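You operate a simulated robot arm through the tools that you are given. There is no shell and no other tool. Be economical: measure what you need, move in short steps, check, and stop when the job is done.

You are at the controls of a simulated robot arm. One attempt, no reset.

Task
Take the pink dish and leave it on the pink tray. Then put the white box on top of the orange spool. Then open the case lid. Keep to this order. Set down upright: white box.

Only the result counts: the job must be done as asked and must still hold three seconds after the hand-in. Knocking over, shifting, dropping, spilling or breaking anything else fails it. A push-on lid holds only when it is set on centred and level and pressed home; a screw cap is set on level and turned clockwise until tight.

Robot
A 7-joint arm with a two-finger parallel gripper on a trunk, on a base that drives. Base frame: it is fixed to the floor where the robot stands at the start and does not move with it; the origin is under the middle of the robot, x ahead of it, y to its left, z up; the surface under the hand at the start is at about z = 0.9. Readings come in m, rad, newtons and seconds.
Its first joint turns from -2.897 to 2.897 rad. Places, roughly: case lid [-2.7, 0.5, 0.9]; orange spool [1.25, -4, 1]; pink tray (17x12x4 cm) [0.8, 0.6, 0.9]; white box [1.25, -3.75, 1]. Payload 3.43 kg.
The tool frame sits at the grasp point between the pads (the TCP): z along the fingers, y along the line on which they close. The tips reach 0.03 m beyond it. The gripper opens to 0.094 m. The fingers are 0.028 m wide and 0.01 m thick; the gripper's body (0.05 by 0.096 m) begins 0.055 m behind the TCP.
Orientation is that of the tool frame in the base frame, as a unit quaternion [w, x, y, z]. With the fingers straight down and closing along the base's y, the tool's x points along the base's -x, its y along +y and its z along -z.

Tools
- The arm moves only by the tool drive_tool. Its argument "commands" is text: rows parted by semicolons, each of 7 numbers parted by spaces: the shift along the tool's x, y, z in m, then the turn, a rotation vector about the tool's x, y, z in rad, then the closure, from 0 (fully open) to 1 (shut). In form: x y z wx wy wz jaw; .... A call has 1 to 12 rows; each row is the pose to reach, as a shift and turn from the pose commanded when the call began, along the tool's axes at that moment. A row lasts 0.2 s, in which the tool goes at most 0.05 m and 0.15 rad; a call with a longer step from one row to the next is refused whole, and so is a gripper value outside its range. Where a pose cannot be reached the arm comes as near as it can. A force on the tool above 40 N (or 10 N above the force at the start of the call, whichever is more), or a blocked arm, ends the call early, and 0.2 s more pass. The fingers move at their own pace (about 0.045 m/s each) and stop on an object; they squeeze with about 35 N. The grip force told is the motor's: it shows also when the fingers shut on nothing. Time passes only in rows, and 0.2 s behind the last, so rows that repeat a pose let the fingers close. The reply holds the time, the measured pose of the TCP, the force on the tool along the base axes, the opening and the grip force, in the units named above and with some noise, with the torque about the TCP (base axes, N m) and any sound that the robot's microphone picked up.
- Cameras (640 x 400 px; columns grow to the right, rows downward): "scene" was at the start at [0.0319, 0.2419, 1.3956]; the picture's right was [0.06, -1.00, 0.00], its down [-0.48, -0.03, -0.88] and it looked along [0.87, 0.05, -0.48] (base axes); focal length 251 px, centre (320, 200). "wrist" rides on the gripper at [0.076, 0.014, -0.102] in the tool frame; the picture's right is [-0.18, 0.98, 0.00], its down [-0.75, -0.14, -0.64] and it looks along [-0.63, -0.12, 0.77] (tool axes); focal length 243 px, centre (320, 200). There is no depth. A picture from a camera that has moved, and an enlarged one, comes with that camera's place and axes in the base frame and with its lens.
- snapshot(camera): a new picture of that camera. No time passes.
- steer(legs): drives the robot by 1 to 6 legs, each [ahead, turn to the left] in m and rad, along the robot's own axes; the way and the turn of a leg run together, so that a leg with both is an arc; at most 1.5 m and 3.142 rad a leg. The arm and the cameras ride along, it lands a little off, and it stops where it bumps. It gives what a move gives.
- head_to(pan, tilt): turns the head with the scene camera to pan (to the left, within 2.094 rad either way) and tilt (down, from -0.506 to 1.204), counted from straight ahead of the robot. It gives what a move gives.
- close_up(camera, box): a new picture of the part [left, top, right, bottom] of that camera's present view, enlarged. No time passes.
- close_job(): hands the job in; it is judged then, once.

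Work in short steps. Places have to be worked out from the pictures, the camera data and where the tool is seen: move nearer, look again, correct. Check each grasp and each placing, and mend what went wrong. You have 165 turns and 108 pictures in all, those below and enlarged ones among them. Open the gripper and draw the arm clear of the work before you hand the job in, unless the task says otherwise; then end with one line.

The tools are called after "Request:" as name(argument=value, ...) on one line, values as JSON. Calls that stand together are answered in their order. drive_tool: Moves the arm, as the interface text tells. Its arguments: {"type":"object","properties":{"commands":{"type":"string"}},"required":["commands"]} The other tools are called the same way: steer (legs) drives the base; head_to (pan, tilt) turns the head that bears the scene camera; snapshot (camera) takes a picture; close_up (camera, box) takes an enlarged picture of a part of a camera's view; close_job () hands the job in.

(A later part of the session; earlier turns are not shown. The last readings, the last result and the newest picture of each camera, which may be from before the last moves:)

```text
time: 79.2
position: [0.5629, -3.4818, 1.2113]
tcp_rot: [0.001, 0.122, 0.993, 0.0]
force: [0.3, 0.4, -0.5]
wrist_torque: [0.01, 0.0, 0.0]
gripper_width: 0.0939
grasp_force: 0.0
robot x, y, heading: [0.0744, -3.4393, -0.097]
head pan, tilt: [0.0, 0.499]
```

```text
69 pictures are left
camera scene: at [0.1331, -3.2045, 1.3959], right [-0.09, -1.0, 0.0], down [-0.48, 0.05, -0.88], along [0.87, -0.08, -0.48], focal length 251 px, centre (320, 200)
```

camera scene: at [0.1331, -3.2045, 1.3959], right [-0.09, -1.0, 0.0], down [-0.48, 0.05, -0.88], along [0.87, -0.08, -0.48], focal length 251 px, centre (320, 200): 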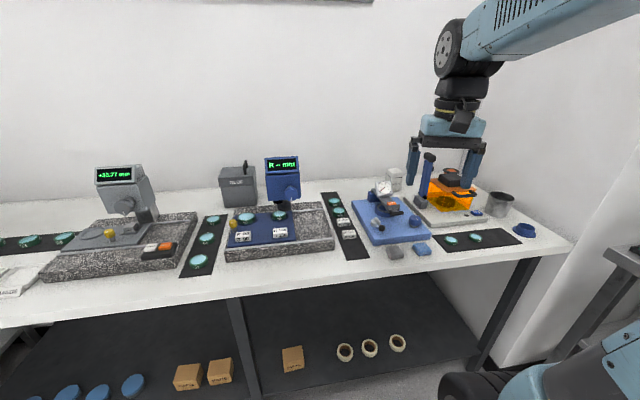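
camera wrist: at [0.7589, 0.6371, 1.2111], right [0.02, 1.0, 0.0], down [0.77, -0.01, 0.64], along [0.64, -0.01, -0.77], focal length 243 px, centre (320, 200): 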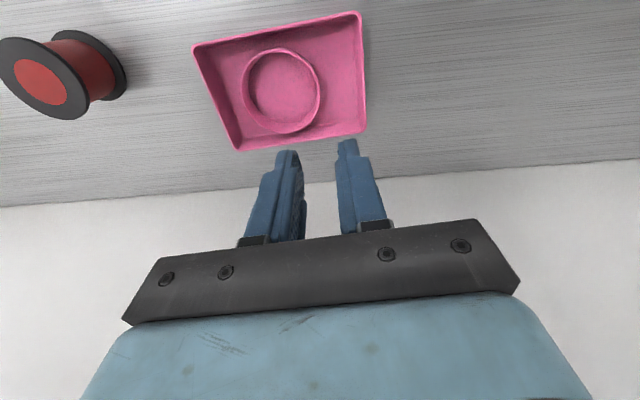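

I'll zoom in on the work area.

Request:
close_up(camera="scene", box=[360, 150, 520, 250])

Request:
snapshot(camera="wrist")

```text
4.00 times, centred on (440, 200) of scene
camera zoom: at [0.1331, -3.2045, 1.3959], right [-0.09, -1.0, 0.0], down [-0.48, 0.05, -0.88], along [0.87, -0.08, -0.48], focal length 1002 px, centre (-160, 200)
```

zoom: 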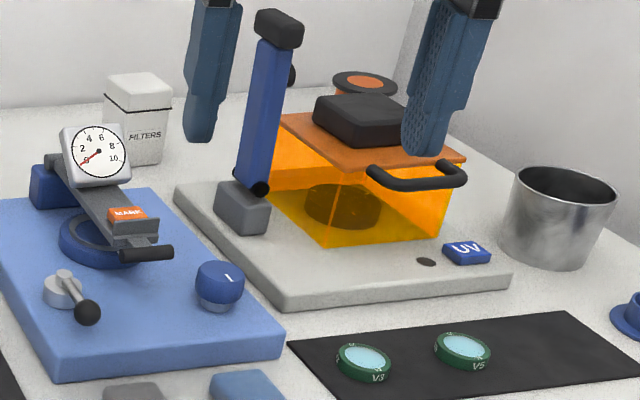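

```text
67 pictures are left
camera wrist: at [0.4922, -3.4484, 1.3126], right [0.42, 0.91, 0.0], down [0.7, -0.32, 0.64], along [0.58, -0.27, -0.77], focal length 243 px, centre (320, 200)
```

wrist: 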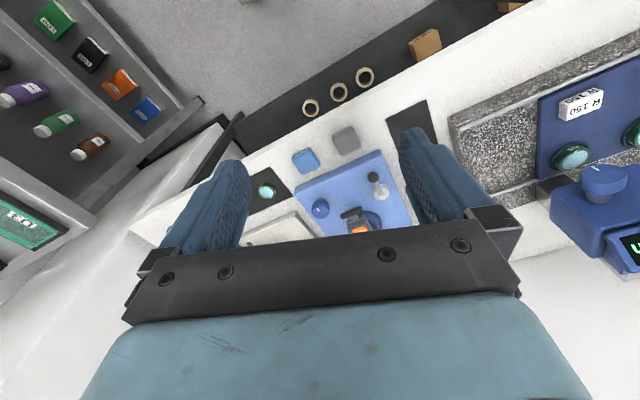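

Triangulation gives a bench height of about z≈0.85. The box base is near (1.2, -3.67), and the spool near (1.25, -3.98) with its top at ≈0.92. I'll shift the robot to y≈-3.8 with a back-and-forward move.

Request:
steer(legs=[[0, 0.7], [-0.62, 0], [0, -0.6]])

```text
time: 86.7
position: [0.0463, -3.7868, 1.2103]
tcp_rot: [0.001, 0.07, 0.998, 0.0]
force: [0.1, -0.9, 0.1]
wrist_torque: [0.02, -0.01, -0.01]
gripper_width: 0.0941
grasp_force: 0.1
robot x, y, heading: [-0.4418, -3.7755, 0.011]
head pan, tilt: [0.0, 0.499]
```

Now I'll go forward to x≈0.24.

Request:
steer(legs=[[0.68, 0]])

Request:
head_to(pan=-0.1, tilt=1.2)

Request:
snapshot(camera="scene")

```text
time: 90.5
position: [0.722, -3.7721, 1.2107]
tcp_rot: [0.001, 0.065, 0.998, 0.001]
force: [-0.1, 0.7, -0.1]
wrist_torque: [-0.02, -0.02, 0.01]
gripper_width: 0.094
grasp_force: 0.0
robot x, y, heading: [0.2324, -3.7655, 0.023]
head pan, tilt: [0.0, 0.499]
```

```text
time: 91.5
position: [0.7207, -3.7708, 1.2116]
tcp_rot: [0.0, 0.065, 0.998, 0.0]
force: [-0.5, 0.3, -0.3]
wrist_torque: [0.0, 0.02, 0.01]
gripper_width: 0.0939
grasp_force: 0.1
robot x, y, heading: [0.2331, -3.7652, 0.02]
head pan, tilt: [-0.099, 1.201]
```

```text
66 pictures are left
camera scene: at [0.2272, -3.534, 1.3423], right [-0.08, -1.0, 0.0], down [-0.93, 0.07, -0.36], along [0.36, -0.03, -0.93], focal length 251 px, centre (320, 200)
```

scene: 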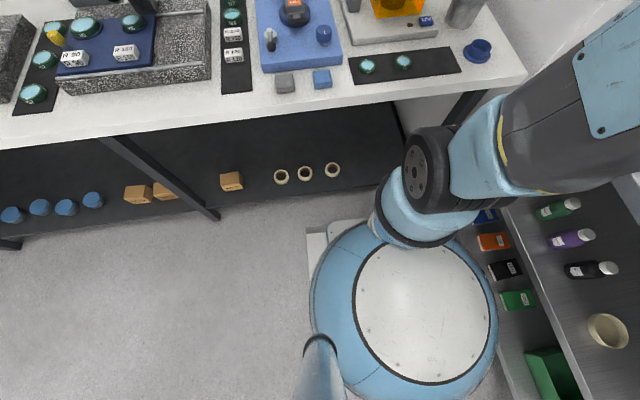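

The base is close to both shelf and bench but clear of them. Now I'll look at the objects.

Request:
head_to(pan=-0.1, tilt=0.55)

Request:
close_up(camera="scene", box=[260, 120, 420, 220])

Request:
snapshot(camera="wrist")

```text
time: 92.6
position: [0.7223, -3.771, 1.2109]
tcp_rot: [0.001, 0.065, 0.998, 0.0]
force: [0.5, -0.5, 0.7]
wrist_torque: [0.01, 0.03, 0.01]
gripper_width: 0.0939
grasp_force: 0.0
robot x, y, heading: [0.2368, -3.7624, 0.023]
head pan, tilt: [-0.099, 0.55]
```

```text
4.00 times, centred on (340, 170) of scene
camera zoom: at [0.2609, -3.5367, 1.3912], right [-0.08, -1.0, 0.0], down [-0.52, 0.04, -0.85], along [0.85, -0.07, -0.52], focal length 1002 px, centre (240, 320)
```

zoom: 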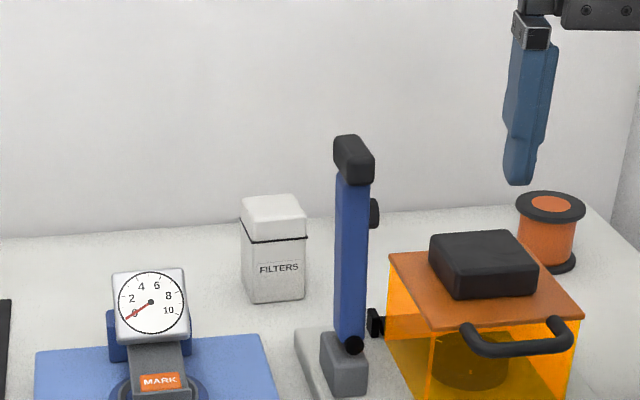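

```text
64 pictures are left
camera wrist: at [0.6475, -3.7472, 1.3134], right [0.31, 0.95, 0.0], down [0.73, -0.24, 0.64], along [0.61, -0.2, -0.77], focal length 243 px, centre (320, 200)
```

wrist: 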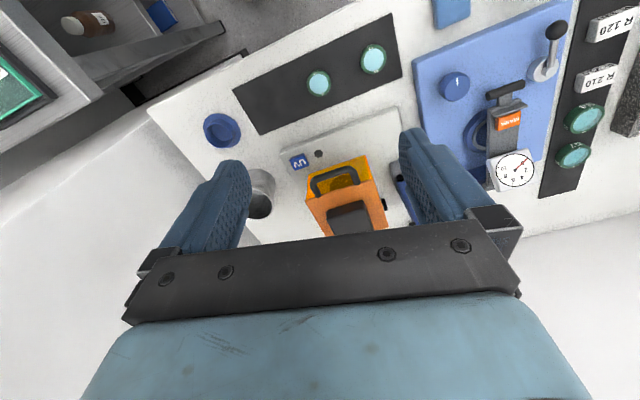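

There's a clear view now: box centre ≈ (1.20, -3.655), about 0.068 wide and 0.105 tall. Spool ≈ (1.24, -3.966), top z≈0.92. I'll zoom in to get the box's yaw and dimensions.

Request:
close_up(camera="scene", box=[312, 163, 344, 198])

Request:
close_up(camera="scene", box=[340, 145, 420, 195])

```text
11.43 times, centred on (328, 180) of scene
camera zoom: at [0.2609, -3.5367, 1.3912], right [-0.08, -1.0, 0.0], down [-0.52, 0.04, -0.85], along [0.85, -0.07, -0.52], focal length 2864 px, centre (229, 423)
```

zoom: 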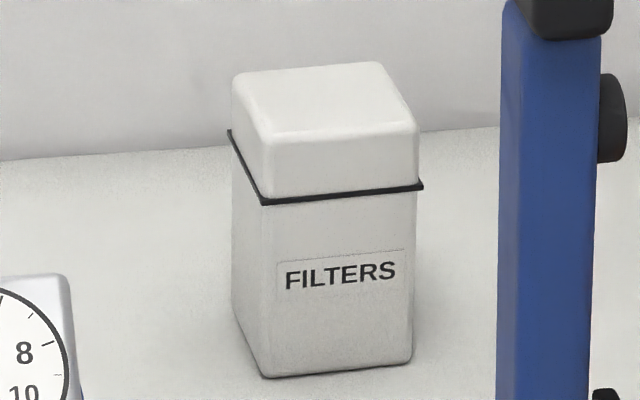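

```text
8.00 times, centred on (380, 170) of scene
camera zoom: at [0.2609, -3.5367, 1.3912], right [-0.08, -1.0, 0.0], down [-0.52, 0.04, -0.85], along [0.85, -0.07, -0.52], focal length 2005 px, centre (-160, 440)
```

zoom: 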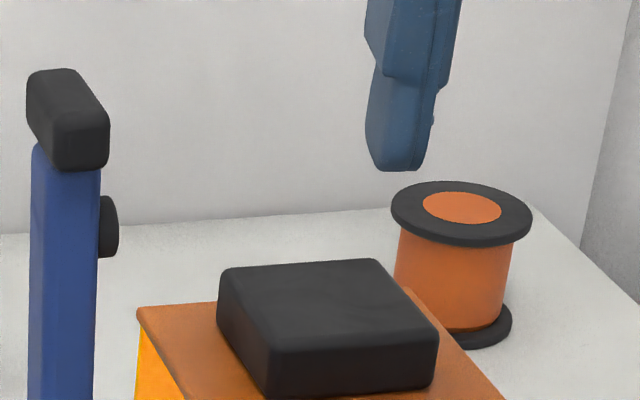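

The box is about 0.056×0.046 with yaw ≈ +0.14, centre (1.204, -3.650). I'll move over it at z 1.21 (above the blue column) and turn the tool to its yaw.

Request:
drive_tool(commands="-0.0417 0.0161 0 0 0 -0.025 0; -0.0834 0.0322 0 0 0 -0.05 0; -0.125 0.0483 0 0 0 -0.075 0; -0.167 0.0644 0 0 0 -0.1 0; -0.209 0.0805 0 0 0 -0.12 0; -0.25 0.0966 0 0 0 -0.145 0; -0.292 0.113 0 0 0 -0.17 0; -0.334 0.129 0 0 0 -0.195 0; -0.375 0.145 0 0 0 -0.22 0; -0.417 0.161 0 0 0 -0.245 0; -0.459 0.177 0 0 0 -0.27 0; -0.459 0.177 0 0 0 -0.27 0")

Request:
snapshot(camera="wrist")

Request:
snapshot(camera="scene")

```text
time: 95.2
position: [1.1991, -3.6531, 1.2097]
tcp_rot: [-0.002, -0.071, 0.997, 0.001]
force: [-0.2, 0.1, -0.2]
wrist_torque: [-0.02, -0.01, 0.02]
gripper_width: 0.094
grasp_force: 0.0
robot x, y, heading: [0.2354, -3.7635, 0.019]
head pan, tilt: [-0.099, 0.55]
```

```text
61 pictures are left
camera wrist: at [1.1215, -3.6505, 1.3118], right [0.04, 1.0, 0.0], down [0.77, -0.03, 0.64], along [0.64, -0.03, -0.77], focal length 243 px, centre (320, 200)
```

wrist: 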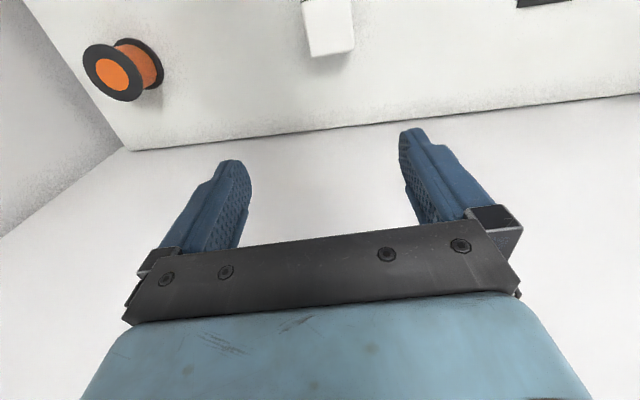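

```text
60 pictures are left
camera scene: at [0.262, -3.5367, 1.3913], right [-0.08, -1.0, 0.0], down [-0.52, 0.04, -0.85], along [0.85, -0.07, -0.52], focal length 251 px, centre (320, 200)
```

scene: 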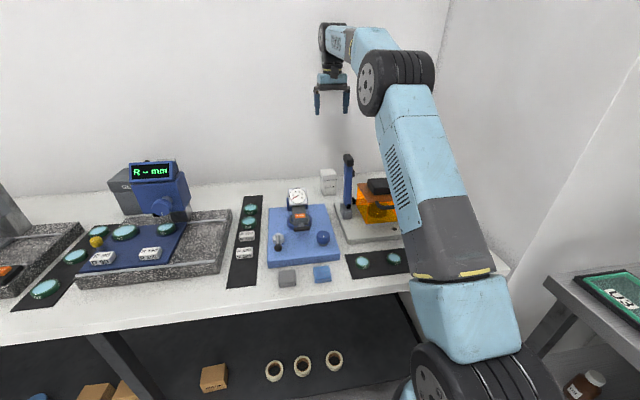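

Triangulating the wrist and scene views corrects my estimates. Box centre ≈ (1.152, -3.643) with top z≈0.977. Spool ≈ (1.189, -3.939) with top ≈0.946, bench ≈0.877. I'll move over the box at z 1.10.

Request:
drive_tool(commands="0.022 0.008 0.03 0 0 0.01 0; 0.045 0.0165 0.06 0 0 0.02 0; 0.045 0.0165 0.1 0 0 0.02 0; 0.045 0.0165 0.1 0 0 0.02 0")

Request:
snapshot(camera="wrist")

Request:
close_up(camera="scene", box=[280, 90, 408, 210])

```text
time: 96.2
position: [1.1523, -3.6455, 1.1096]
tcp_rot: [0.0, -0.059, 0.998, 0.0]
force: [-0.5, -0.8, 0.7]
wrist_torque: [0.0, 0.01, 0.01]
gripper_width: 0.094
grasp_force: 0.0
robot x, y, heading: [0.2325, -3.7638, 0.018]
head pan, tilt: [-0.099, 0.55]
```

```text
59 pictures are left
camera wrist: at [1.0749, -3.6411, 1.2114], right [0.06, 1.0, 0.0], down [0.76, -0.05, 0.64], along [0.64, -0.04, -0.77], focal length 243 px, centre (320, 200)
```

wrist: 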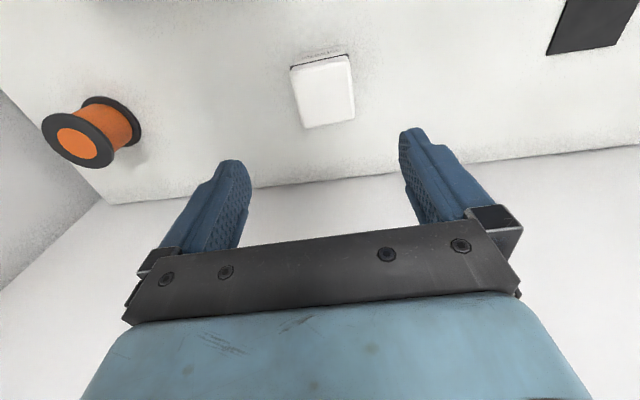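

```text
3.33 times, centred on (344, 150) of scene
camera zoom: at [0.2616, -3.5367, 1.3913], right [-0.08, -1.0, 0.0], down [-0.52, 0.04, -0.85], along [0.85, -0.07, -0.52], focal length 835 px, centre (240, 367)
```

zoom: 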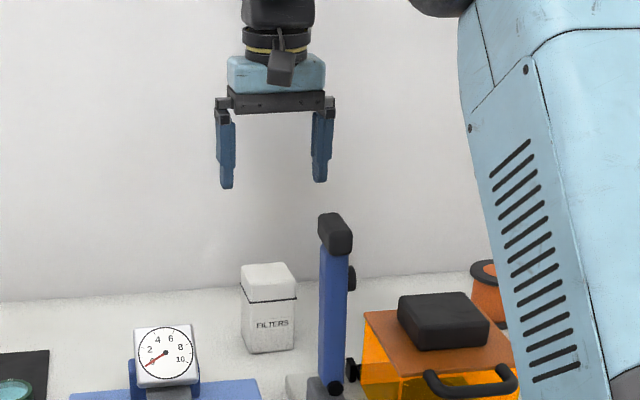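

Box centre refined to (1.145, -3.642), yaw 0.135. I'll descend until the tips just pass the top, then look.

Request:
drive_tool(commands="0.0055 0.004 0.04 0 0 -0.017 0; 0.0055 0.004 0.08 0 0 -0.017 0; 0.0055 0.004 0.1 0 0 -0.017 0; 0.0055 0.004 0.115 0 0 -0.017 0; 0.0055 0.004 0.115 0 0 -0.017 0")

Request:
snapshot(camera="wrist")

Request:
close_up(camera="scene", box=[290, 130, 370, 205])

```text
time: 97.4
position: [1.1455, -3.641, 0.9969]
tcp_rot: [0.0, -0.069, 0.998, 0.0]
force: [0.0, 0.7, 0.3]
wrist_torque: [-0.01, 0.0, 0.0]
gripper_width: 0.094
grasp_force: 0.1
robot x, y, heading: [0.2358, -3.762, 0.02]
head pan, tilt: [-0.099, 0.55]
```

```text
57 pictures are left
camera wrist: at [1.0691, -3.6377, 1.0984], right [0.05, 1.0, 0.0], down [0.77, -0.04, 0.64], along [0.64, -0.03, -0.77], focal length 243 px, centre (320, 200)
```

wrist: 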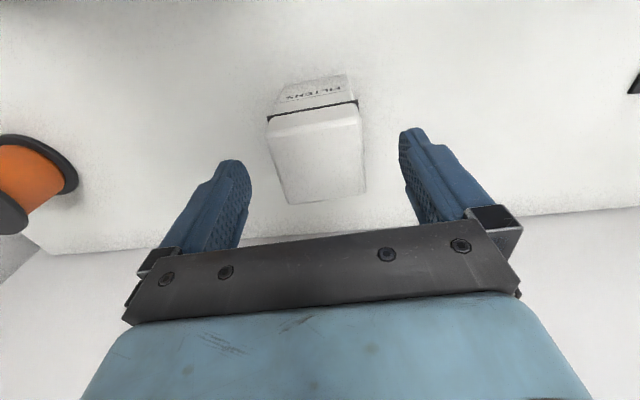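

```text
5.33 times, centred on (330, 168) of scene
camera zoom: at [0.2615, -3.5367, 1.3913], right [-0.08, -1.0, 0.0], down [-0.52, 0.04, -0.85], along [0.85, -0.07, -0.52], focal length 1337 px, centre (267, 373)
```

zoom: 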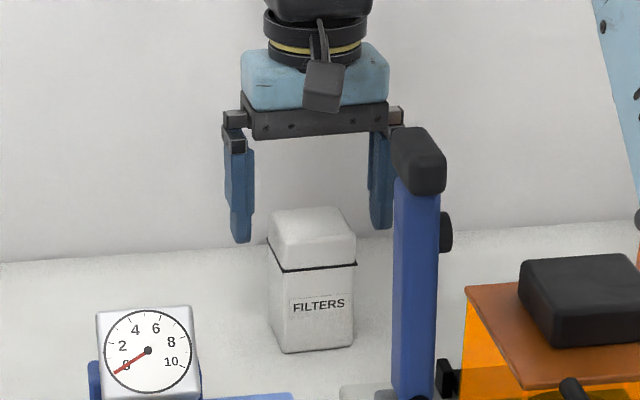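

The box is centred between the fingers. I'll descend to z≈0.934 and close.

Request:
drive_tool(commands="0.003 0 0.02 0 0 0 0; 0.003 0 0.04 0 0 0 0; 0.003 0 0.055 0 0 0 0; 0.003 0 0.063 0 0 0 0; 0.003 0 0.063 0 0 0 0")

Request:
close_up(camera="scene", box=[290, 130, 370, 205])

```text
time: 98.6
position: [1.1451, -3.6407, 0.9333]
tcp_rot: [0.0, -0.069, 0.998, 0.0]
force: [0.0, -0.1, -0.1]
wrist_torque: [-0.01, 0.01, -0.02]
gripper_width: 0.0941
grasp_force: 0.0
robot x, y, heading: [0.2348, -3.7668, 0.016]
head pan, tilt: [-0.099, 0.55]
```

```text
5.33 times, centred on (330, 168) of scene
camera zoom: at [0.2616, -3.5367, 1.3913], right [-0.08, -1.0, 0.0], down [-0.52, 0.04, -0.85], along [0.85, -0.07, -0.52], focal length 1337 px, centre (267, 373)
```

zoom: 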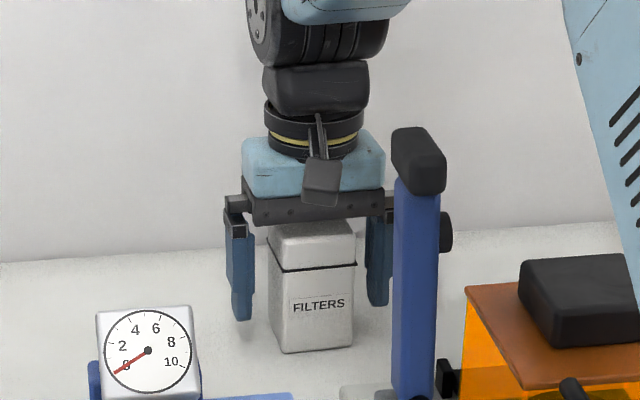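

Fingers straddle the box below its lid. Closing.

Request:
drive_tool(commands="0 0 0.004 0 0 0 0.3; 0 0 0.004 0 0 0 0.6; 0 0 0.004 0 0 0 1; 0 0 0.004 0 0 0 1; 0 0 0.004 0 0 0 1")

Request:
close_up(camera="scene", box=[290, 130, 370, 205])

```text
time: 99.8
position: [1.1438, -3.6413, 0.93]
tcp_rot: [-0.001, -0.069, 0.998, 0.0]
force: [0.5, -0.1, 1.9]
wrist_torque: [0.01, 0.0, -0.01]
gripper_width: 0.0589
grasp_force: 35.2
robot x, y, heading: [0.2331, -3.7652, 0.017]
head pan, tilt: [-0.099, 0.55]
```

```text
5.33 times, centred on (330, 168) of scene
camera zoom: at [0.2615, -3.5367, 1.3913], right [-0.08, -1.0, 0.0], down [-0.52, 0.04, -0.85], along [0.85, -0.07, -0.52], focal length 1337 px, centre (267, 373)
```

zoom: 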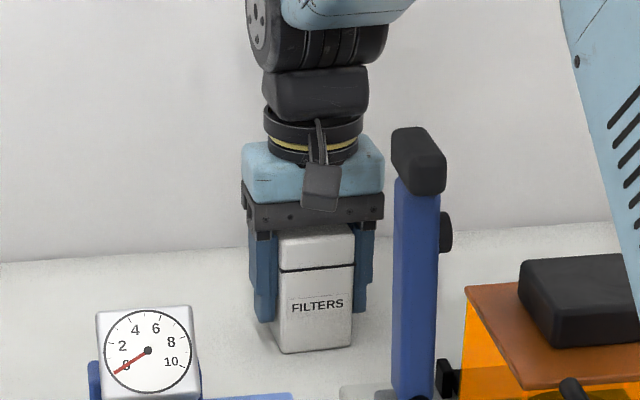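

Gripped at 0.059. I'll lift slightly and check that the whole box comes.

Request:
drive_tool(commands="0 0 -0.01 0 0 0 1; 0 0 -0.03 0 0 0 1; 0 0 -0.05 0 0 0 1; 0 0 -0.05 0 0 0 1")

Request:
close_up(camera="scene", box=[290, 110, 370, 205])

```text
time: 100.8
position: [1.1435, -3.6409, 0.9795]
tcp_rot: [0.0, -0.069, 0.998, 0.0]
force: [0.3, -0.3, -1.1]
wrist_torque: [-0.03, 0.03, -0.03]
gripper_width: 0.0593
grasp_force: 35.4
robot x, y, heading: [0.2326, -3.7639, 0.02]
head pan, tilt: [-0.099, 0.55]
```

```text
4.21 times, centred on (330, 158) of scene
camera zoom: at [0.2616, -3.5367, 1.3913], right [-0.08, -1.0, 0.0], down [-0.52, 0.04, -0.85], along [0.85, -0.07, -0.52], focal length 1055 px, centre (278, 379)
```

zoom: 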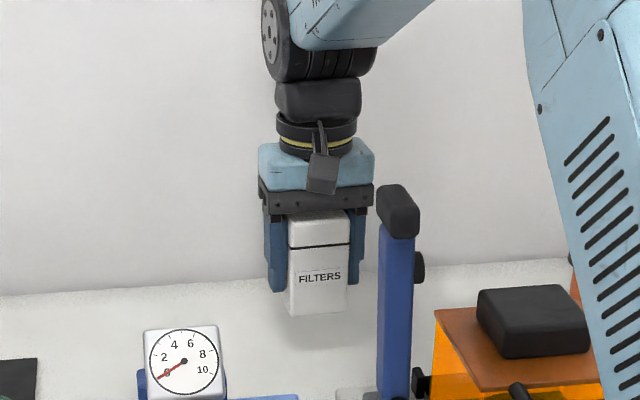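

The whole box lifts. I'll raise it to z≈1.19 and carry it over the spool.

Request:
drive_tool(commands="0 0 -0.045 0 0 0 1; 0 0 -0.09 0 0 0 1; 0 0 -0.135 0 0 0 1; 0 0 -0.18 0 0 0 1; 0 0 -0.21 0 0 0 1; 0 -0.042 -0.21 0 0 0 1; 0 -0.084 -0.21 0 0 0 1; 0 -0.127 -0.21 0 0 0 1; -0.001 -0.17 -0.21 0 0 0 1; -0.001 -0.212 -0.21 0 0 0 1; -0.002 -0.25 -0.21 0 0 0 1; -0.002 -0.25 -0.21 0 0 0 1")

Request:
snapshot(camera="wrist")

Request:
snapshot(camera="scene")

```text
time: 103.4
position: [1.1807, -3.8909, 1.1889]
tcp_rot: [0.0, -0.069, 0.998, -0.001]
force: [0.3, -0.1, -1.4]
wrist_torque: [0.02, 0.01, 0.0]
gripper_width: 0.0588
grasp_force: 34.7
robot x, y, heading: [0.234, -3.7684, 0.019]
head pan, tilt: [-0.099, 0.55]
```

```text
52 pictures are left
camera wrist: at [1.1028, -3.8869, 1.2903], right [0.05, 1.0, 0.0], down [0.77, -0.04, 0.64], along [0.64, -0.03, -0.77], focal length 243 px, centre (320, 200)
```

wrist: 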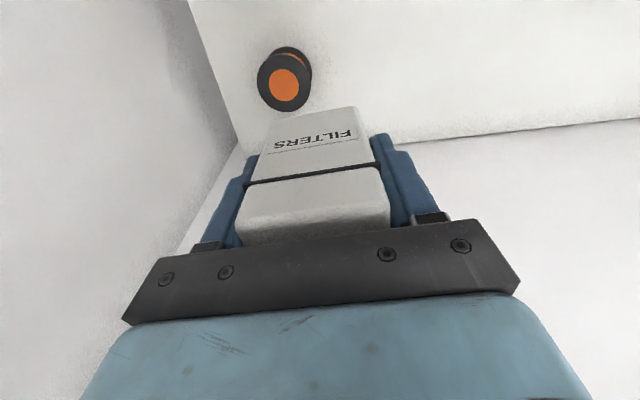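

```text
51 pictures are left
camera scene: at [0.2617, -3.5367, 1.3913], right [-0.08, -1.0, 0.0], down [-0.52, 0.04, -0.85], along [0.85, -0.07, -0.52], focal length 251 px, centre (320, 200)
```

scene: 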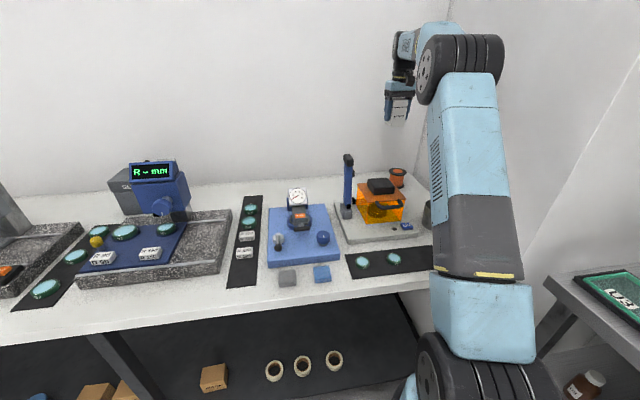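

The spool is confirmed at (1.189, -3.938). I'll shift over it and descend to z≈1.05.

Request:
drive_tool(commands="0 -0.024 0 0 0 0 1; 0 -0.0476 0 0 0 0 1; 0 -0.0476 0.045 0 0 0 1; 0 -0.0476 0.09 0 0 0 1; 0 -0.0476 0.139 0 0 0 1; 0 -0.0476 0.139 0 0 0 1")

Request:
snapshot(camera="wrist")

Request:
close_up(camera="scene", box=[350, 110, 430, 210])

```text
time: 104.8
position: [1.1862, -3.9348, 1.0496]
tcp_rot: [0.0, -0.069, 0.998, -0.001]
force: [-0.9, 0.4, -1.0]
wrist_torque: [0.0, 0.01, 0.0]
gripper_width: 0.0588
grasp_force: 34.8
robot x, y, heading: [0.2389, -3.7622, 0.019]
head pan, tilt: [-0.099, 0.55]
```

```text
50 pictures are left
camera wrist: at [1.1087, -3.9307, 1.1516], right [0.05, 1.0, 0.0], down [0.77, -0.04, 0.64], along [0.64, -0.03, -0.77], focal length 243 px, centre (320, 200)
```

wrist: 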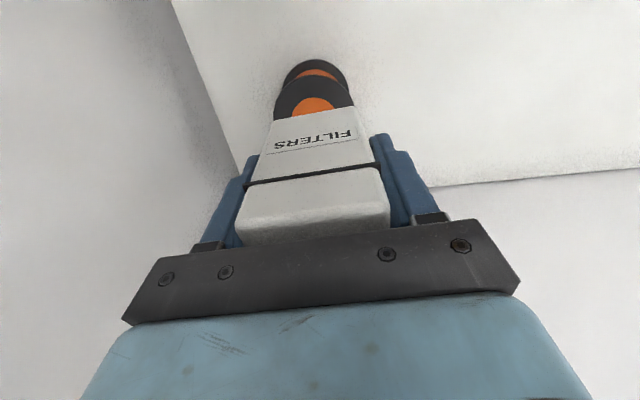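

```text
4.00 times, centred on (390, 160) of scene
camera zoom: at [0.2617, -3.5367, 1.3913], right [-0.08, -1.0, 0.0], down [-0.52, 0.04, -0.85], along [0.85, -0.07, -0.52], focal length 1002 px, centre (40, 360)
```

zoom: 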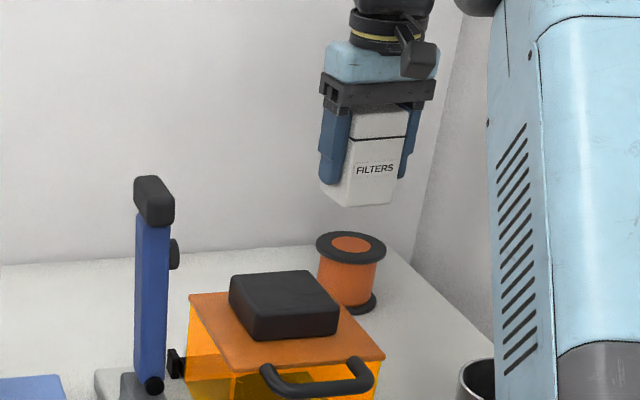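

Box and spool line up within a couple of mm. I'll lower it gently until contact.

Request:
drive_tool(commands="0 -0.001 0.02 0 0 0 1; 0 -0.001 0.034 0 0 0 1; 0 -0.001 0.040 0 0 0 1; 0 -0.001 0.044 0 0 0 1; 0 -0.001 0.044 0 0 0 1")

Request:
close_up(camera="scene", box=[370, 130, 420, 195])

Request:
close_up(camera="wrist", box=[220, 40, 420, 180])

```text
time: 106.0
position: [1.1864, -3.9364, 1.006]
tcp_rot: [0.001, -0.069, 0.998, 0.001]
force: [0.0, -0.4, -1.9]
wrist_torque: [-0.02, 0.01, -0.01]
gripper_width: 0.0589
grasp_force: 35.4
robot x, y, heading: [0.2332, -3.7645, 0.021]
head pan, tilt: [-0.099, 0.55]
```

```text
6.15 times, centred on (395, 162) of scene
camera zoom: at [0.2617, -3.5367, 1.3913], right [-0.08, -1.0, 0.0], down [-0.52, 0.04, -0.85], along [0.85, -0.07, -0.52], focal length 1542 px, centre (-142, 431)
```

zoom: 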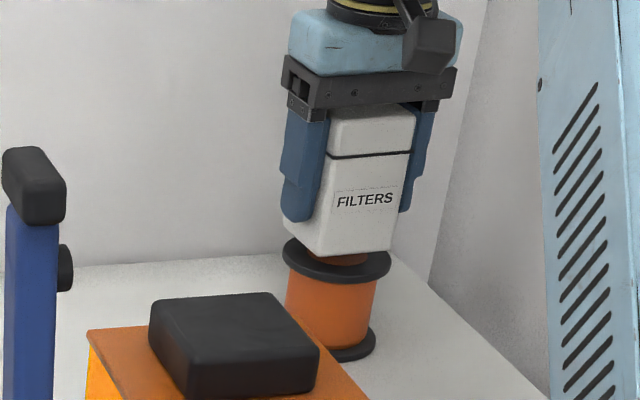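

```text
2.86 times, centred on (320, 110) of wrist
camera zoom: at [1.1095, -3.9331, 1.1083], right [0.05, 1.0, 0.0], down [0.77, -0.04, 0.64], along [0.64, -0.03, -0.77], focal length 693 px, centre (320, 457)
```

zoom: 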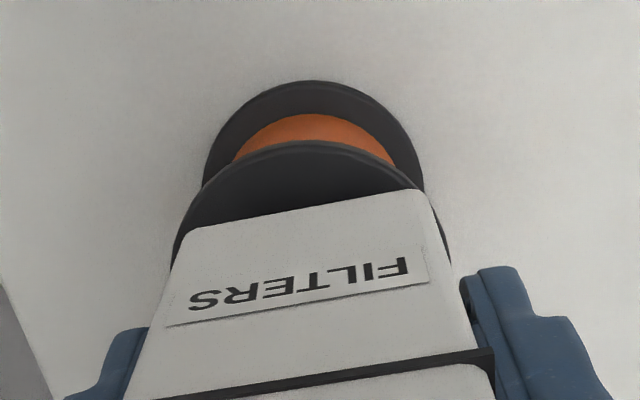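

The box is nearly centred on the flange. I'll continue down in small steps until contact.

Request:
drive_tool(commands="0.001 0.002 0.003 0 0 0 1; 0.001 0.002 0.006 0 0 0 1; 0.001 0.002 0.009 0 0 0 1; 0.001 0.002 0.012 0 0 0 1; 0.001 0.002 0.015 0 0 0 1; 0.001 0.002 0.018 0 0 0 1")

Request:
close_up(camera="scene", box=[370, 130, 420, 195])

```text
time: 107.4
position: [1.1851, -3.9355, 0.9925]
tcp_rot: [0.004, -0.069, 0.998, 0.0]
force: [3.2, 2.1, 37.3]
wrist_torque: [0.16, -0.03, 0.0]
gripper_width: 0.0587
grasp_force: 35.2
robot x, y, heading: [0.2333, -3.7684, 0.026]
head pan, tilt: [-0.099, 0.55]
```

```text
6.15 times, centred on (395, 162) of scene
camera zoom: at [0.2597, -3.5363, 1.3913], right [-0.08, -1.0, 0.0], down [-0.52, 0.04, -0.85], along [0.85, -0.07, -0.52], focal length 1542 px, centre (-142, 431)
```

zoom: 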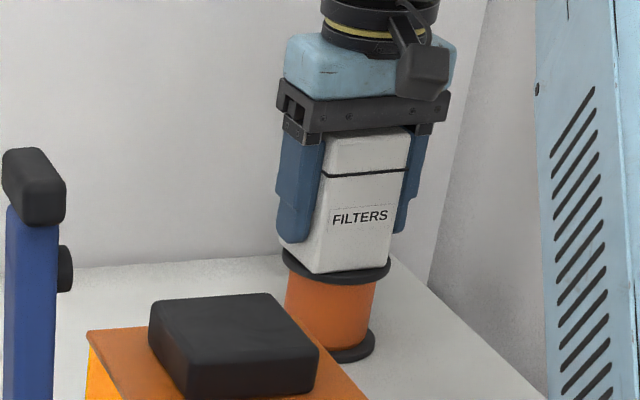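

Contact is firm (37 N). I'll relieve the pressure, then open.

Request:
drive_tool(commands="0 0 -0.002 0 0 0 1; 0 0 -0.003 0 0 0 1; 0 0 -0.003 0 0 0 1")

```text
time: 108.2
position: [1.1855, -3.9343, 0.9925]
tcp_rot: [0.001, -0.069, 0.998, 0.0]
force: [6.9, 3.0, 27.8]
wrist_torque: [0.06, -0.57, -0.02]
gripper_width: 0.0589
grasp_force: 35.6
robot x, y, heading: [0.2345, -3.7666, 0.024]
head pan, tilt: [-0.099, 0.55]
```

Request:
drive_tool(commands="0 0 -0.002 0 0 0 1; 0 0 -0.0025 0 0 0 1; 0 0 -0.0025 0 0 0 1")

```text
time: 109.0
position: [1.1855, -3.9351, 0.9928]
tcp_rot: [-0.001, -0.068, 0.998, -0.001]
force: [0.9, 0.5, 9.4]
wrist_torque: [0.03, -0.36, -0.03]
gripper_width: 0.0588
grasp_force: 34.9
robot x, y, heading: [0.2367, -3.7646, 0.024]
head pan, tilt: [-0.099, 0.55]
```

The contact force is down to about 9 N, so I'll open the jaws.

Request:
drive_tool(commands="0 0 -0.0005 0 0 0 0.35; 0 0 -0.0005 0 0 0 0.2; 0 0 -0.0005 0 0 0 0; 0 0 -0.0005 0 0 0 0; 0 0 -0.0005 0 0 0 0")

Request:
close_up(camera="scene", box=[370, 130, 420, 195])

Request:
snapshot(camera="wrist")

```text
time: 110.2
position: [1.1868, -3.9355, 0.9931]
tcp_rot: [0.0, -0.069, 0.998, 0.0]
force: [-0.4, -0.1, -0.7]
wrist_torque: [-0.03, -0.01, -0.02]
gripper_width: 0.094
grasp_force: 0.1
robot x, y, heading: [0.2323, -3.7647, 0.022]
head pan, tilt: [-0.099, 0.55]
```

```text
6.15 times, centred on (395, 162) of scene
camera zoom: at [0.2616, -3.5367, 1.3913], right [-0.08, -1.0, 0.0], down [-0.52, 0.04, -0.85], along [0.85, -0.07, -0.52], focal length 1542 px, centre (-142, 431)
```

zoom: 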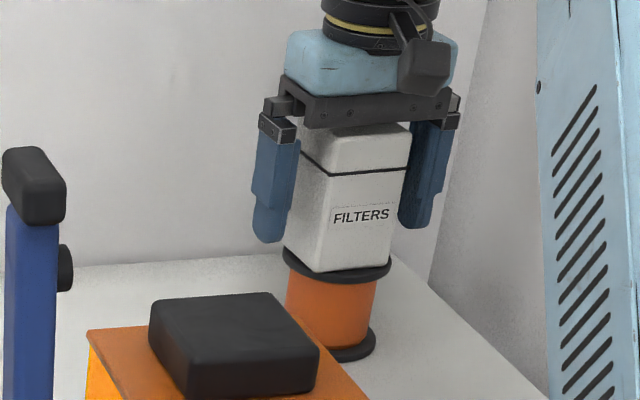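

```text
44 pictures are left
camera wrist: at [1.108, -3.9319, 1.0958], right [0.05, 1.0, 0.0], down [0.77, -0.04, 0.64], along [0.64, -0.03, -0.77], focal length 243 px, centre (320, 200)
```

wrist: 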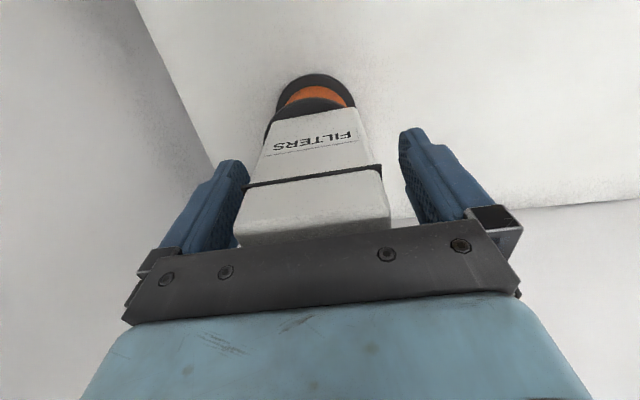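

The box stands upright on the spool. I'll lift straight up, then retract.

Request:
drive_tool(commands="0 0 -0.015 0 0 0 0; 0 0 -0.04 0 0 0 0; 0 0 -0.085 0 0 0 0; 0 0 -0.13 0 0 0 0; 0 0 -0.175 0 0 0 0; 0 0 -0.22 0 0 0 0; 0 0 -0.22 0 0 0 0")

Request:
drive_tool(commands="0.0399 0.0207 0 0 0 0 0; 0.0798 0.0414 0 0 0 0 0; 0.12 0.062 0 0 0 0 0; 0.16 0.083 0 0 0 0 0; 0.2 0.1035 0 0 0 0 0; 0.24 0.124 0 0 0 0 0; 0.279 0.145 0 0 0 0 0; 0.319 0.1655 0 0 0 0 0; 0.359 0.186 0 0 0 0 0; 0.399 0.207 0 0 0 0 0; 0.439 0.2275 0 0 0 0 0; 0.439 0.2275 0 0 0 0 0")

Request:
close_up(camera="scene", box=[340, 120, 440, 200])

```text
time: 111.8
position: [1.1861, -3.9357, 1.2143]
tcp_rot: [0.0, -0.069, 0.998, 0.0]
force: [-0.1, 1.0, -0.4]
wrist_torque: [0.01, -0.02, -0.04]
gripper_width: 0.094
grasp_force: 0.0
robot x, y, heading: [0.2337, -3.7633, 0.023]
head pan, tilt: [-0.099, 0.55]
```

```text
time: 114.4
position: [0.7193, -3.7677, 1.2153]
tcp_rot: [0.0, -0.069, 0.998, 0.0]
force: [0.5, 0.0, -0.4]
wrist_torque: [0.01, -0.05, 0.02]
gripper_width: 0.094
grasp_force: 0.0
robot x, y, heading: [0.2381, -3.7638, 0.017]
head pan, tilt: [-0.099, 0.55]
```

```text
5.00 times, centred on (390, 160) of scene
camera zoom: at [0.2609, -3.5367, 1.3913], right [-0.08, -1.0, 0.0], down [-0.52, 0.04, -0.85], along [0.85, -0.07, -0.52], focal length 1253 px, centre (-30, 400)
```

zoom: 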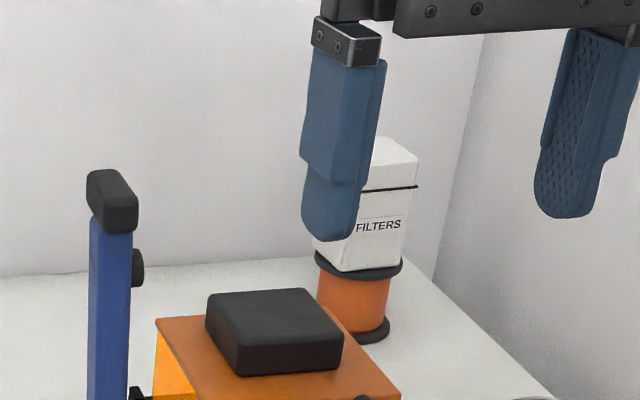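

The second job holds. The third is across the room at (-2.7, 0.5), so I'll back out from the bench and turn toward +y.

Request:
steer(legs=[[-0.65, 0], [0, 1.2]])

Request:
steer(legs=[[0, 0.45]])

Request:
head_to(pan=0.3, tilt=0.4)

Request:
snapshot(camera="scene")

```text
time: 121.4
position: [-0.2233, -3.3276, 1.2149]
tcp_rot: [0.001, -0.611, 0.791, 0.0]
force: [0.6, -0.5, 0.5]
wrist_torque: [0.03, 0.03, 0.01]
gripper_width: 0.0938
grasp_force: 0.0
robot x, y, heading: [-0.3571, -3.7974, 1.221]
head pan, tilt: [-0.099, 0.55]
stopped in leg 2: the robot was blocked; the commanded pose is now the measured one
```

```text
time: 123.3
position: [-0.4458, -3.3175, 1.2165]
tcp_rot: [0.0, 0.775, -0.632, -0.001]
force: [0.7, 0.7, 0.1]
wrist_torque: [0.01, 0.03, 0.0]
gripper_width: 0.0941
grasp_force: 0.0
robot x, y, heading: [-0.3318, -3.7905, 1.672]
head pan, tilt: [-0.099, 0.55]
```

```text
time: 124.1
position: [-0.4456, -3.3194, 1.2178]
tcp_rot: [0.001, 0.775, -0.632, 0.0]
force: [0.4, 0.1, 0.1]
wrist_torque: [0.0, -0.01, 0.03]
gripper_width: 0.094
grasp_force: 0.0
robot x, y, heading: [-0.3329, -3.7932, 1.675]
head pan, tilt: [0.3, 0.4]
```

```text
42 pictures are left
camera scene: at [-0.5949, -3.7915, 1.405], right [0.92, 0.39, 0.0], down [0.15, -0.36, -0.92], along [-0.36, 0.85, -0.39], focal length 251 px, centre (320, 200)
```

scene: 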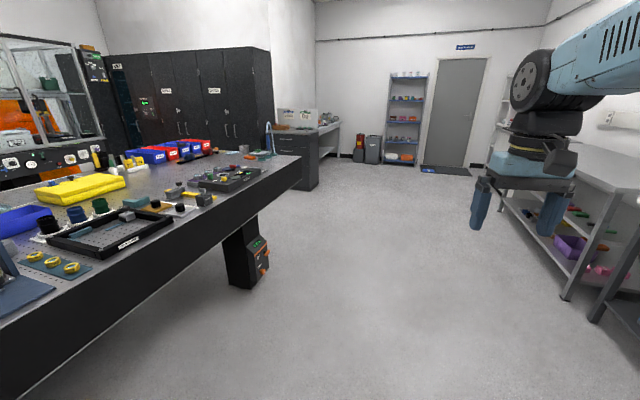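

The lane is clear: the optical table edge is at x≈-1.6. I'll drive up 2.6 m and then look toward the target bench.

Request:
steer(legs=[[1.3, 0], [1.3, 0], [0, 0.5]])

Request:
head_to(pan=0.3, tilt=0.35)

Request:
snapshot(camera="scene")

```text
time: 138.7
position: [-0.9707, -0.833, 1.2163]
tcp_rot: [-0.001, 0.913, -0.408, 0.0]
force: [0.4, -0.3, -0.4]
wrist_torque: [0.01, -0.03, 0.02]
gripper_width: 0.0939
grasp_force: 0.0
robot x, y, heading: [-0.6134, -1.1727, 2.204]
head pan, tilt: [0.3, 0.4]
```

```text
time: 139.3
position: [-0.97, -0.8347, 1.2166]
tcp_rot: [0.001, 0.913, -0.408, 0.0]
force: [-0.6, -0.1, 0.4]
wrist_torque: [-0.02, -0.04, 0.01]
gripper_width: 0.0942
grasp_force: 0.2
robot x, y, heading: [-0.6108, -1.1747, 2.207]
head pan, tilt: [0.3, 0.351]
```

```text
41 pictures are left
camera scene: at [-0.8399, -1.3037, 1.4095], right [0.59, 0.8, 0.0], down [0.28, -0.2, -0.94], along [-0.75, 0.56, -0.34], focal length 251 px, centre (320, 200)
```

scene: 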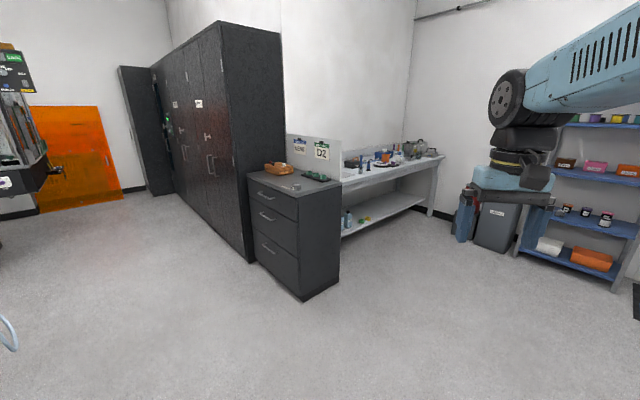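

The path to the bench is clear. I'll drive there and turn to face it.

Request:
steer(legs=[[1.0, 0], [0.85, 0], [0, 0.93]])

Request:
head_to(pan=0.0, tilt=0.45)

Request:
snapshot(camera="scene")

```text
time: 151.6
position: [-2.1895, 0.2869, 1.2167]
tcp_rot: [0.0, 1.0, 0.027, 0.0]
force: [-0.2, 0.6, -0.2]
wrist_torque: [0.0, 0.05, 0.01]
gripper_width: 0.094
grasp_force: 0.1
robot x, y, heading: [-1.6979, 0.4072, 3.098]
head pan, tilt: [0.3, 0.351]
```

```text
time: 152.3
position: [-2.1894, 0.288, 1.2175]
tcp_rot: [0.0, 1.0, 0.028, 0.001]
force: [0.0, -0.6, -0.3]
wrist_torque: [-0.03, 0.02, -0.02]
gripper_width: 0.0939
grasp_force: 0.1
robot x, y, heading: [-1.6996, 0.4049, 3.097]
head pan, tilt: [0.0, 0.45]
```

```text
40 pictures are left
camera scene: at [-1.7413, 0.1734, 1.4004], right [0.05, 1.0, 0.0], down [0.43, -0.02, -0.9], along [-0.9, 0.04, -0.44], focal length 251 px, centre (320, 200)
```

scene: 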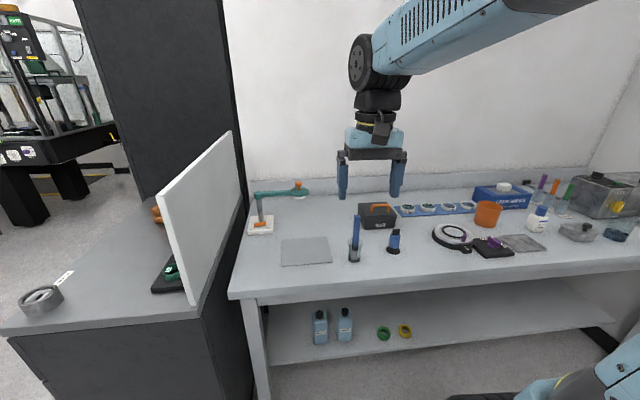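

The dark case with an orange handle at pixel (377,215) is probably the target. I'll zoom in.

Request:
close_up(camera="scene", box=[340, 185, 420, 245])

Request:
close_up(camera="scene", box=[440, 160, 640, 260])

```text
6.67 times, centred on (380, 215) of scene
camera zoom: at [-1.7413, 0.1734, 1.4004], right [0.05, 1.0, 0.0], down [0.43, -0.02, -0.9], along [-0.9, 0.04, -0.44], focal length 1671 px, centre (-80, 100)
```

zoom: 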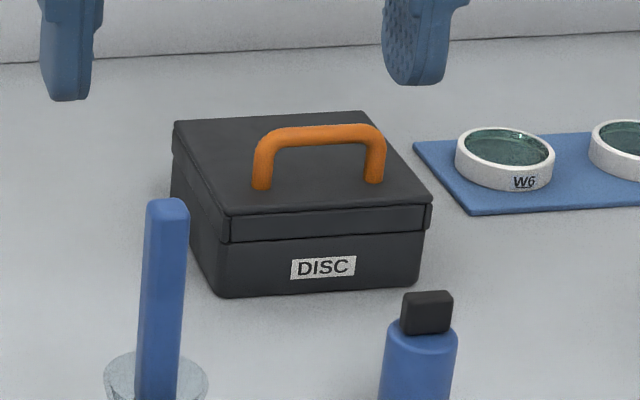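

```text
3.20 times, centred on (540, 210) of scene
camera zoom: at [-1.7413, 0.1734, 1.4004], right [0.05, 1.0, 0.0], down [0.43, -0.02, -0.9], along [-0.9, 0.04, -0.44], focal length 802 px, centre (-384, 168)
```

zoom: 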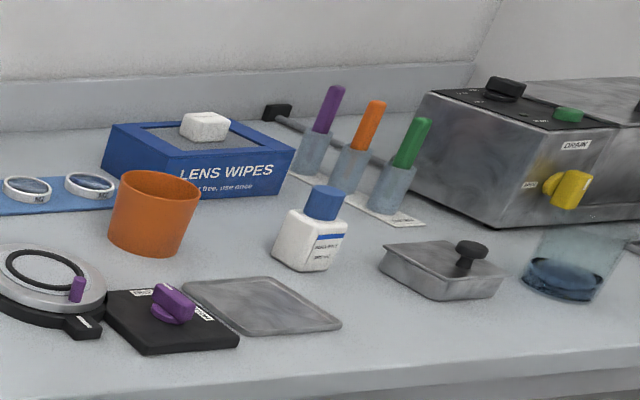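

It's a small hinged case labelled "DISC" with an orange handle. I'll drive 0.15 closer and then look again from both cameras.

Request:
steer(legs=[[0.15, 0.04]])

Request:
head_to(pan=0.0, tilt=0.6)

Request:
snapshot(camera="wrist")

Request:
snapshot(camera="scene")

```text
time: 153.7
position: [-2.3313, 0.2701, 1.2179]
tcp_rot: [0.001, 0.999, 0.047, 0.001]
force: [0.0, -0.3, 0.1]
wrist_torque: [0.02, 0.01, -0.02]
gripper_width: 0.094
grasp_force: 0.1
robot x, y, heading: [-1.8475, 0.4124, 3.137]
head pan, tilt: [0.0, 0.45]
```

```text
time: 154.4
position: [-2.3319, 0.2725, 1.2172]
tcp_rot: [0.0, 0.999, 0.047, 0.001]
force: [-0.4, 0.1, 0.7]
wrist_torque: [-0.01, 0.01, -0.03]
gripper_width: 0.094
grasp_force: 0.0
robot x, y, heading: [-1.8413, 0.414, 3.134]
head pan, tilt: [0.0, 0.6]
```

```text
37 pictures are left
camera wrist: at [-2.2543, 0.2641, 1.3202], right [-0.09, -1.0, 0.0], down [-0.76, 0.07, 0.64], along [-0.64, 0.06, -0.77], focal length 243 px, centre (320, 200)
```

wrist: 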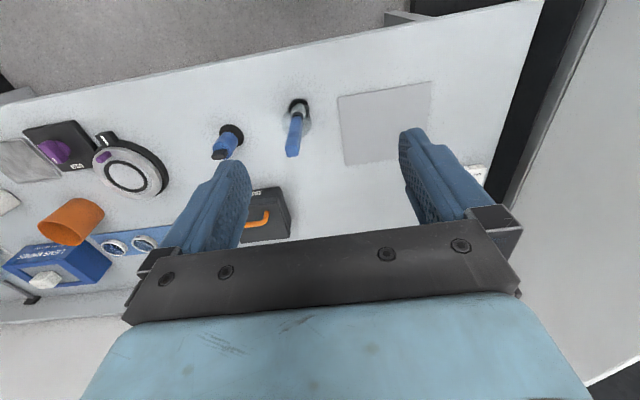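

```text
36 pictures are left
camera scene: at [-1.8752, 0.1781, 1.3868], right [0.01, 1.0, 0.0], down [0.56, 0.0, -0.83], along [-0.83, 0.0, -0.56], focal length 251 px, centre (320, 200)
```

scene: 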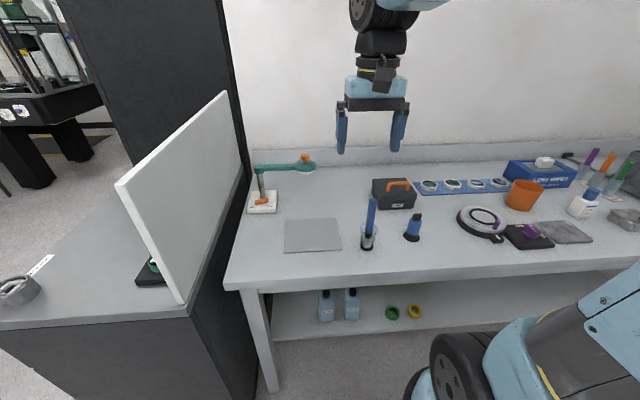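

I'll move over the case at z≈1.12 and rotate the tool about 90° so the fingers close along x across the handle bar.

Request:
drive_tool(commands="-0.019 -0.017 0 0 0 0.148 0; -0.038 -0.034 0 0 0 0.296 0; -0.058 -0.051 0 0 0 0.444 0; -0.077 -0.068 0 0 0 0.592 0; -0.096 -0.085 0 0 0 0.74 0; -0.115 -0.103 0.02 0 0 0.888 0; -0.134 -0.12 0.04 0 0 1.036 0; -0.153 -0.137 0.06 0 0 1.184 0; -0.173 -0.154 0.08 0 0 1.332 0; -0.192 -0.171 0.09 0 0 1.48 0; -0.211 -0.188 0.1 0 0 1.628 0; -0.211 -0.188 0.1 0 0 1.66 0")

Request:
snapshot(camera="wrist")

Request:
close_up(camera="scene", box=[350, 130, 450, 230])

```text
time: 157.0
position: [-2.5593, 0.4389, 1.1192]
tcp_rot: [0.0, 0.708, -0.706, 0.0]
force: [0.1, 0.3, 0.6]
wrist_torque: [0.0, -0.04, 0.0]
gripper_width: 0.0941
grasp_force: 0.1
robot x, y, heading: [-1.8461, 0.4115, 3.134]
head pan, tilt: [0.0, 0.6]
```

```text
35 pictures are left
camera wrist: at [-2.5733, 0.3621, 1.2198], right [-0.98, 0.18, 0.0], down [0.14, 0.75, 0.64], along [0.12, 0.63, -0.77], focal length 243 px, centre (320, 200)
```

wrist: 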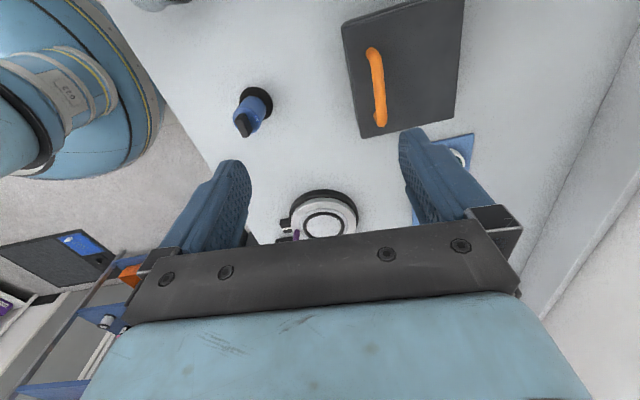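

```text
4.00 times, centred on (400, 180) of scene
camera zoom: at [-1.8755, 0.1781, 1.3868], right [0.01, 1.0, 0.0], down [0.57, 0.0, -0.82], along [-0.82, 0.0, -0.57], focal length 1002 px, centre (0, 280)
```

zoom: 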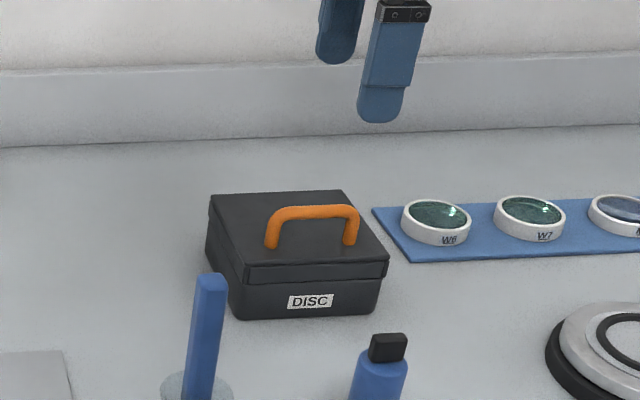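

The handle bar triangulates to about (-2.624, 0.449) with top z≈0.94. The lid top is ≈0.90 and the hinge side at x≈-2.72. I'll approach to z≈0.99 with half-closed jaws.

Request:
drive_tool(commands="-0.005 0.022 0.03 0 0 0 0.3; -0.01 0.045 0.06 0 0 0 0.5; -0.01 0.065 0.09 0 0 0 0.5; -0.01 0.065 0.13 0 0 0 0.5; -0.01 0.065 0.13 0 0 0 0.5")

Request:
snapshot(camera="wrist")

Request:
close_up(camera="scene", box=[360, 130, 440, 210])

```text
time: 158.2
position: [-2.6224, 0.4494, 0.9866]
tcp_rot: [0.001, 0.709, -0.705, 0.0]
force: [0.2, -0.1, -0.4]
wrist_torque: [0.01, -0.01, -0.02]
gripper_width: 0.047
grasp_force: 0.0
robot x, y, heading: [-1.8458, 0.4109, 3.138]
head pan, tilt: [0.0, 0.6]
```

```text
33 pictures are left
camera wrist: at [-2.6375, 0.3726, 1.0879], right [-0.98, 0.18, 0.0], down [0.14, 0.75, 0.64], along [0.12, 0.63, -0.77], focal length 243 px, centre (320, 200)
```

wrist: 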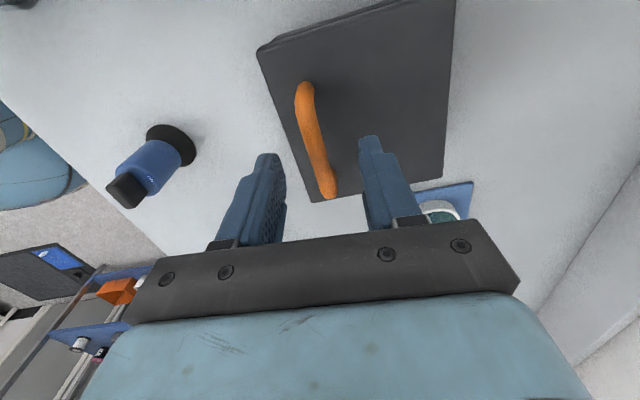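

```text
5.00 times, centred on (400, 170) of scene
camera zoom: at [-1.8756, 0.1781, 1.3868], right [0.01, 1.0, 0.0], down [0.57, 0.0, -0.82], along [-0.82, 0.0, -0.57], focal length 1253 px, centre (-80, 350)
```

zoom: 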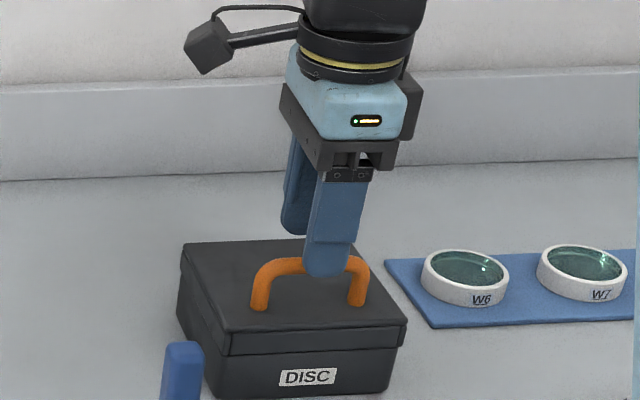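

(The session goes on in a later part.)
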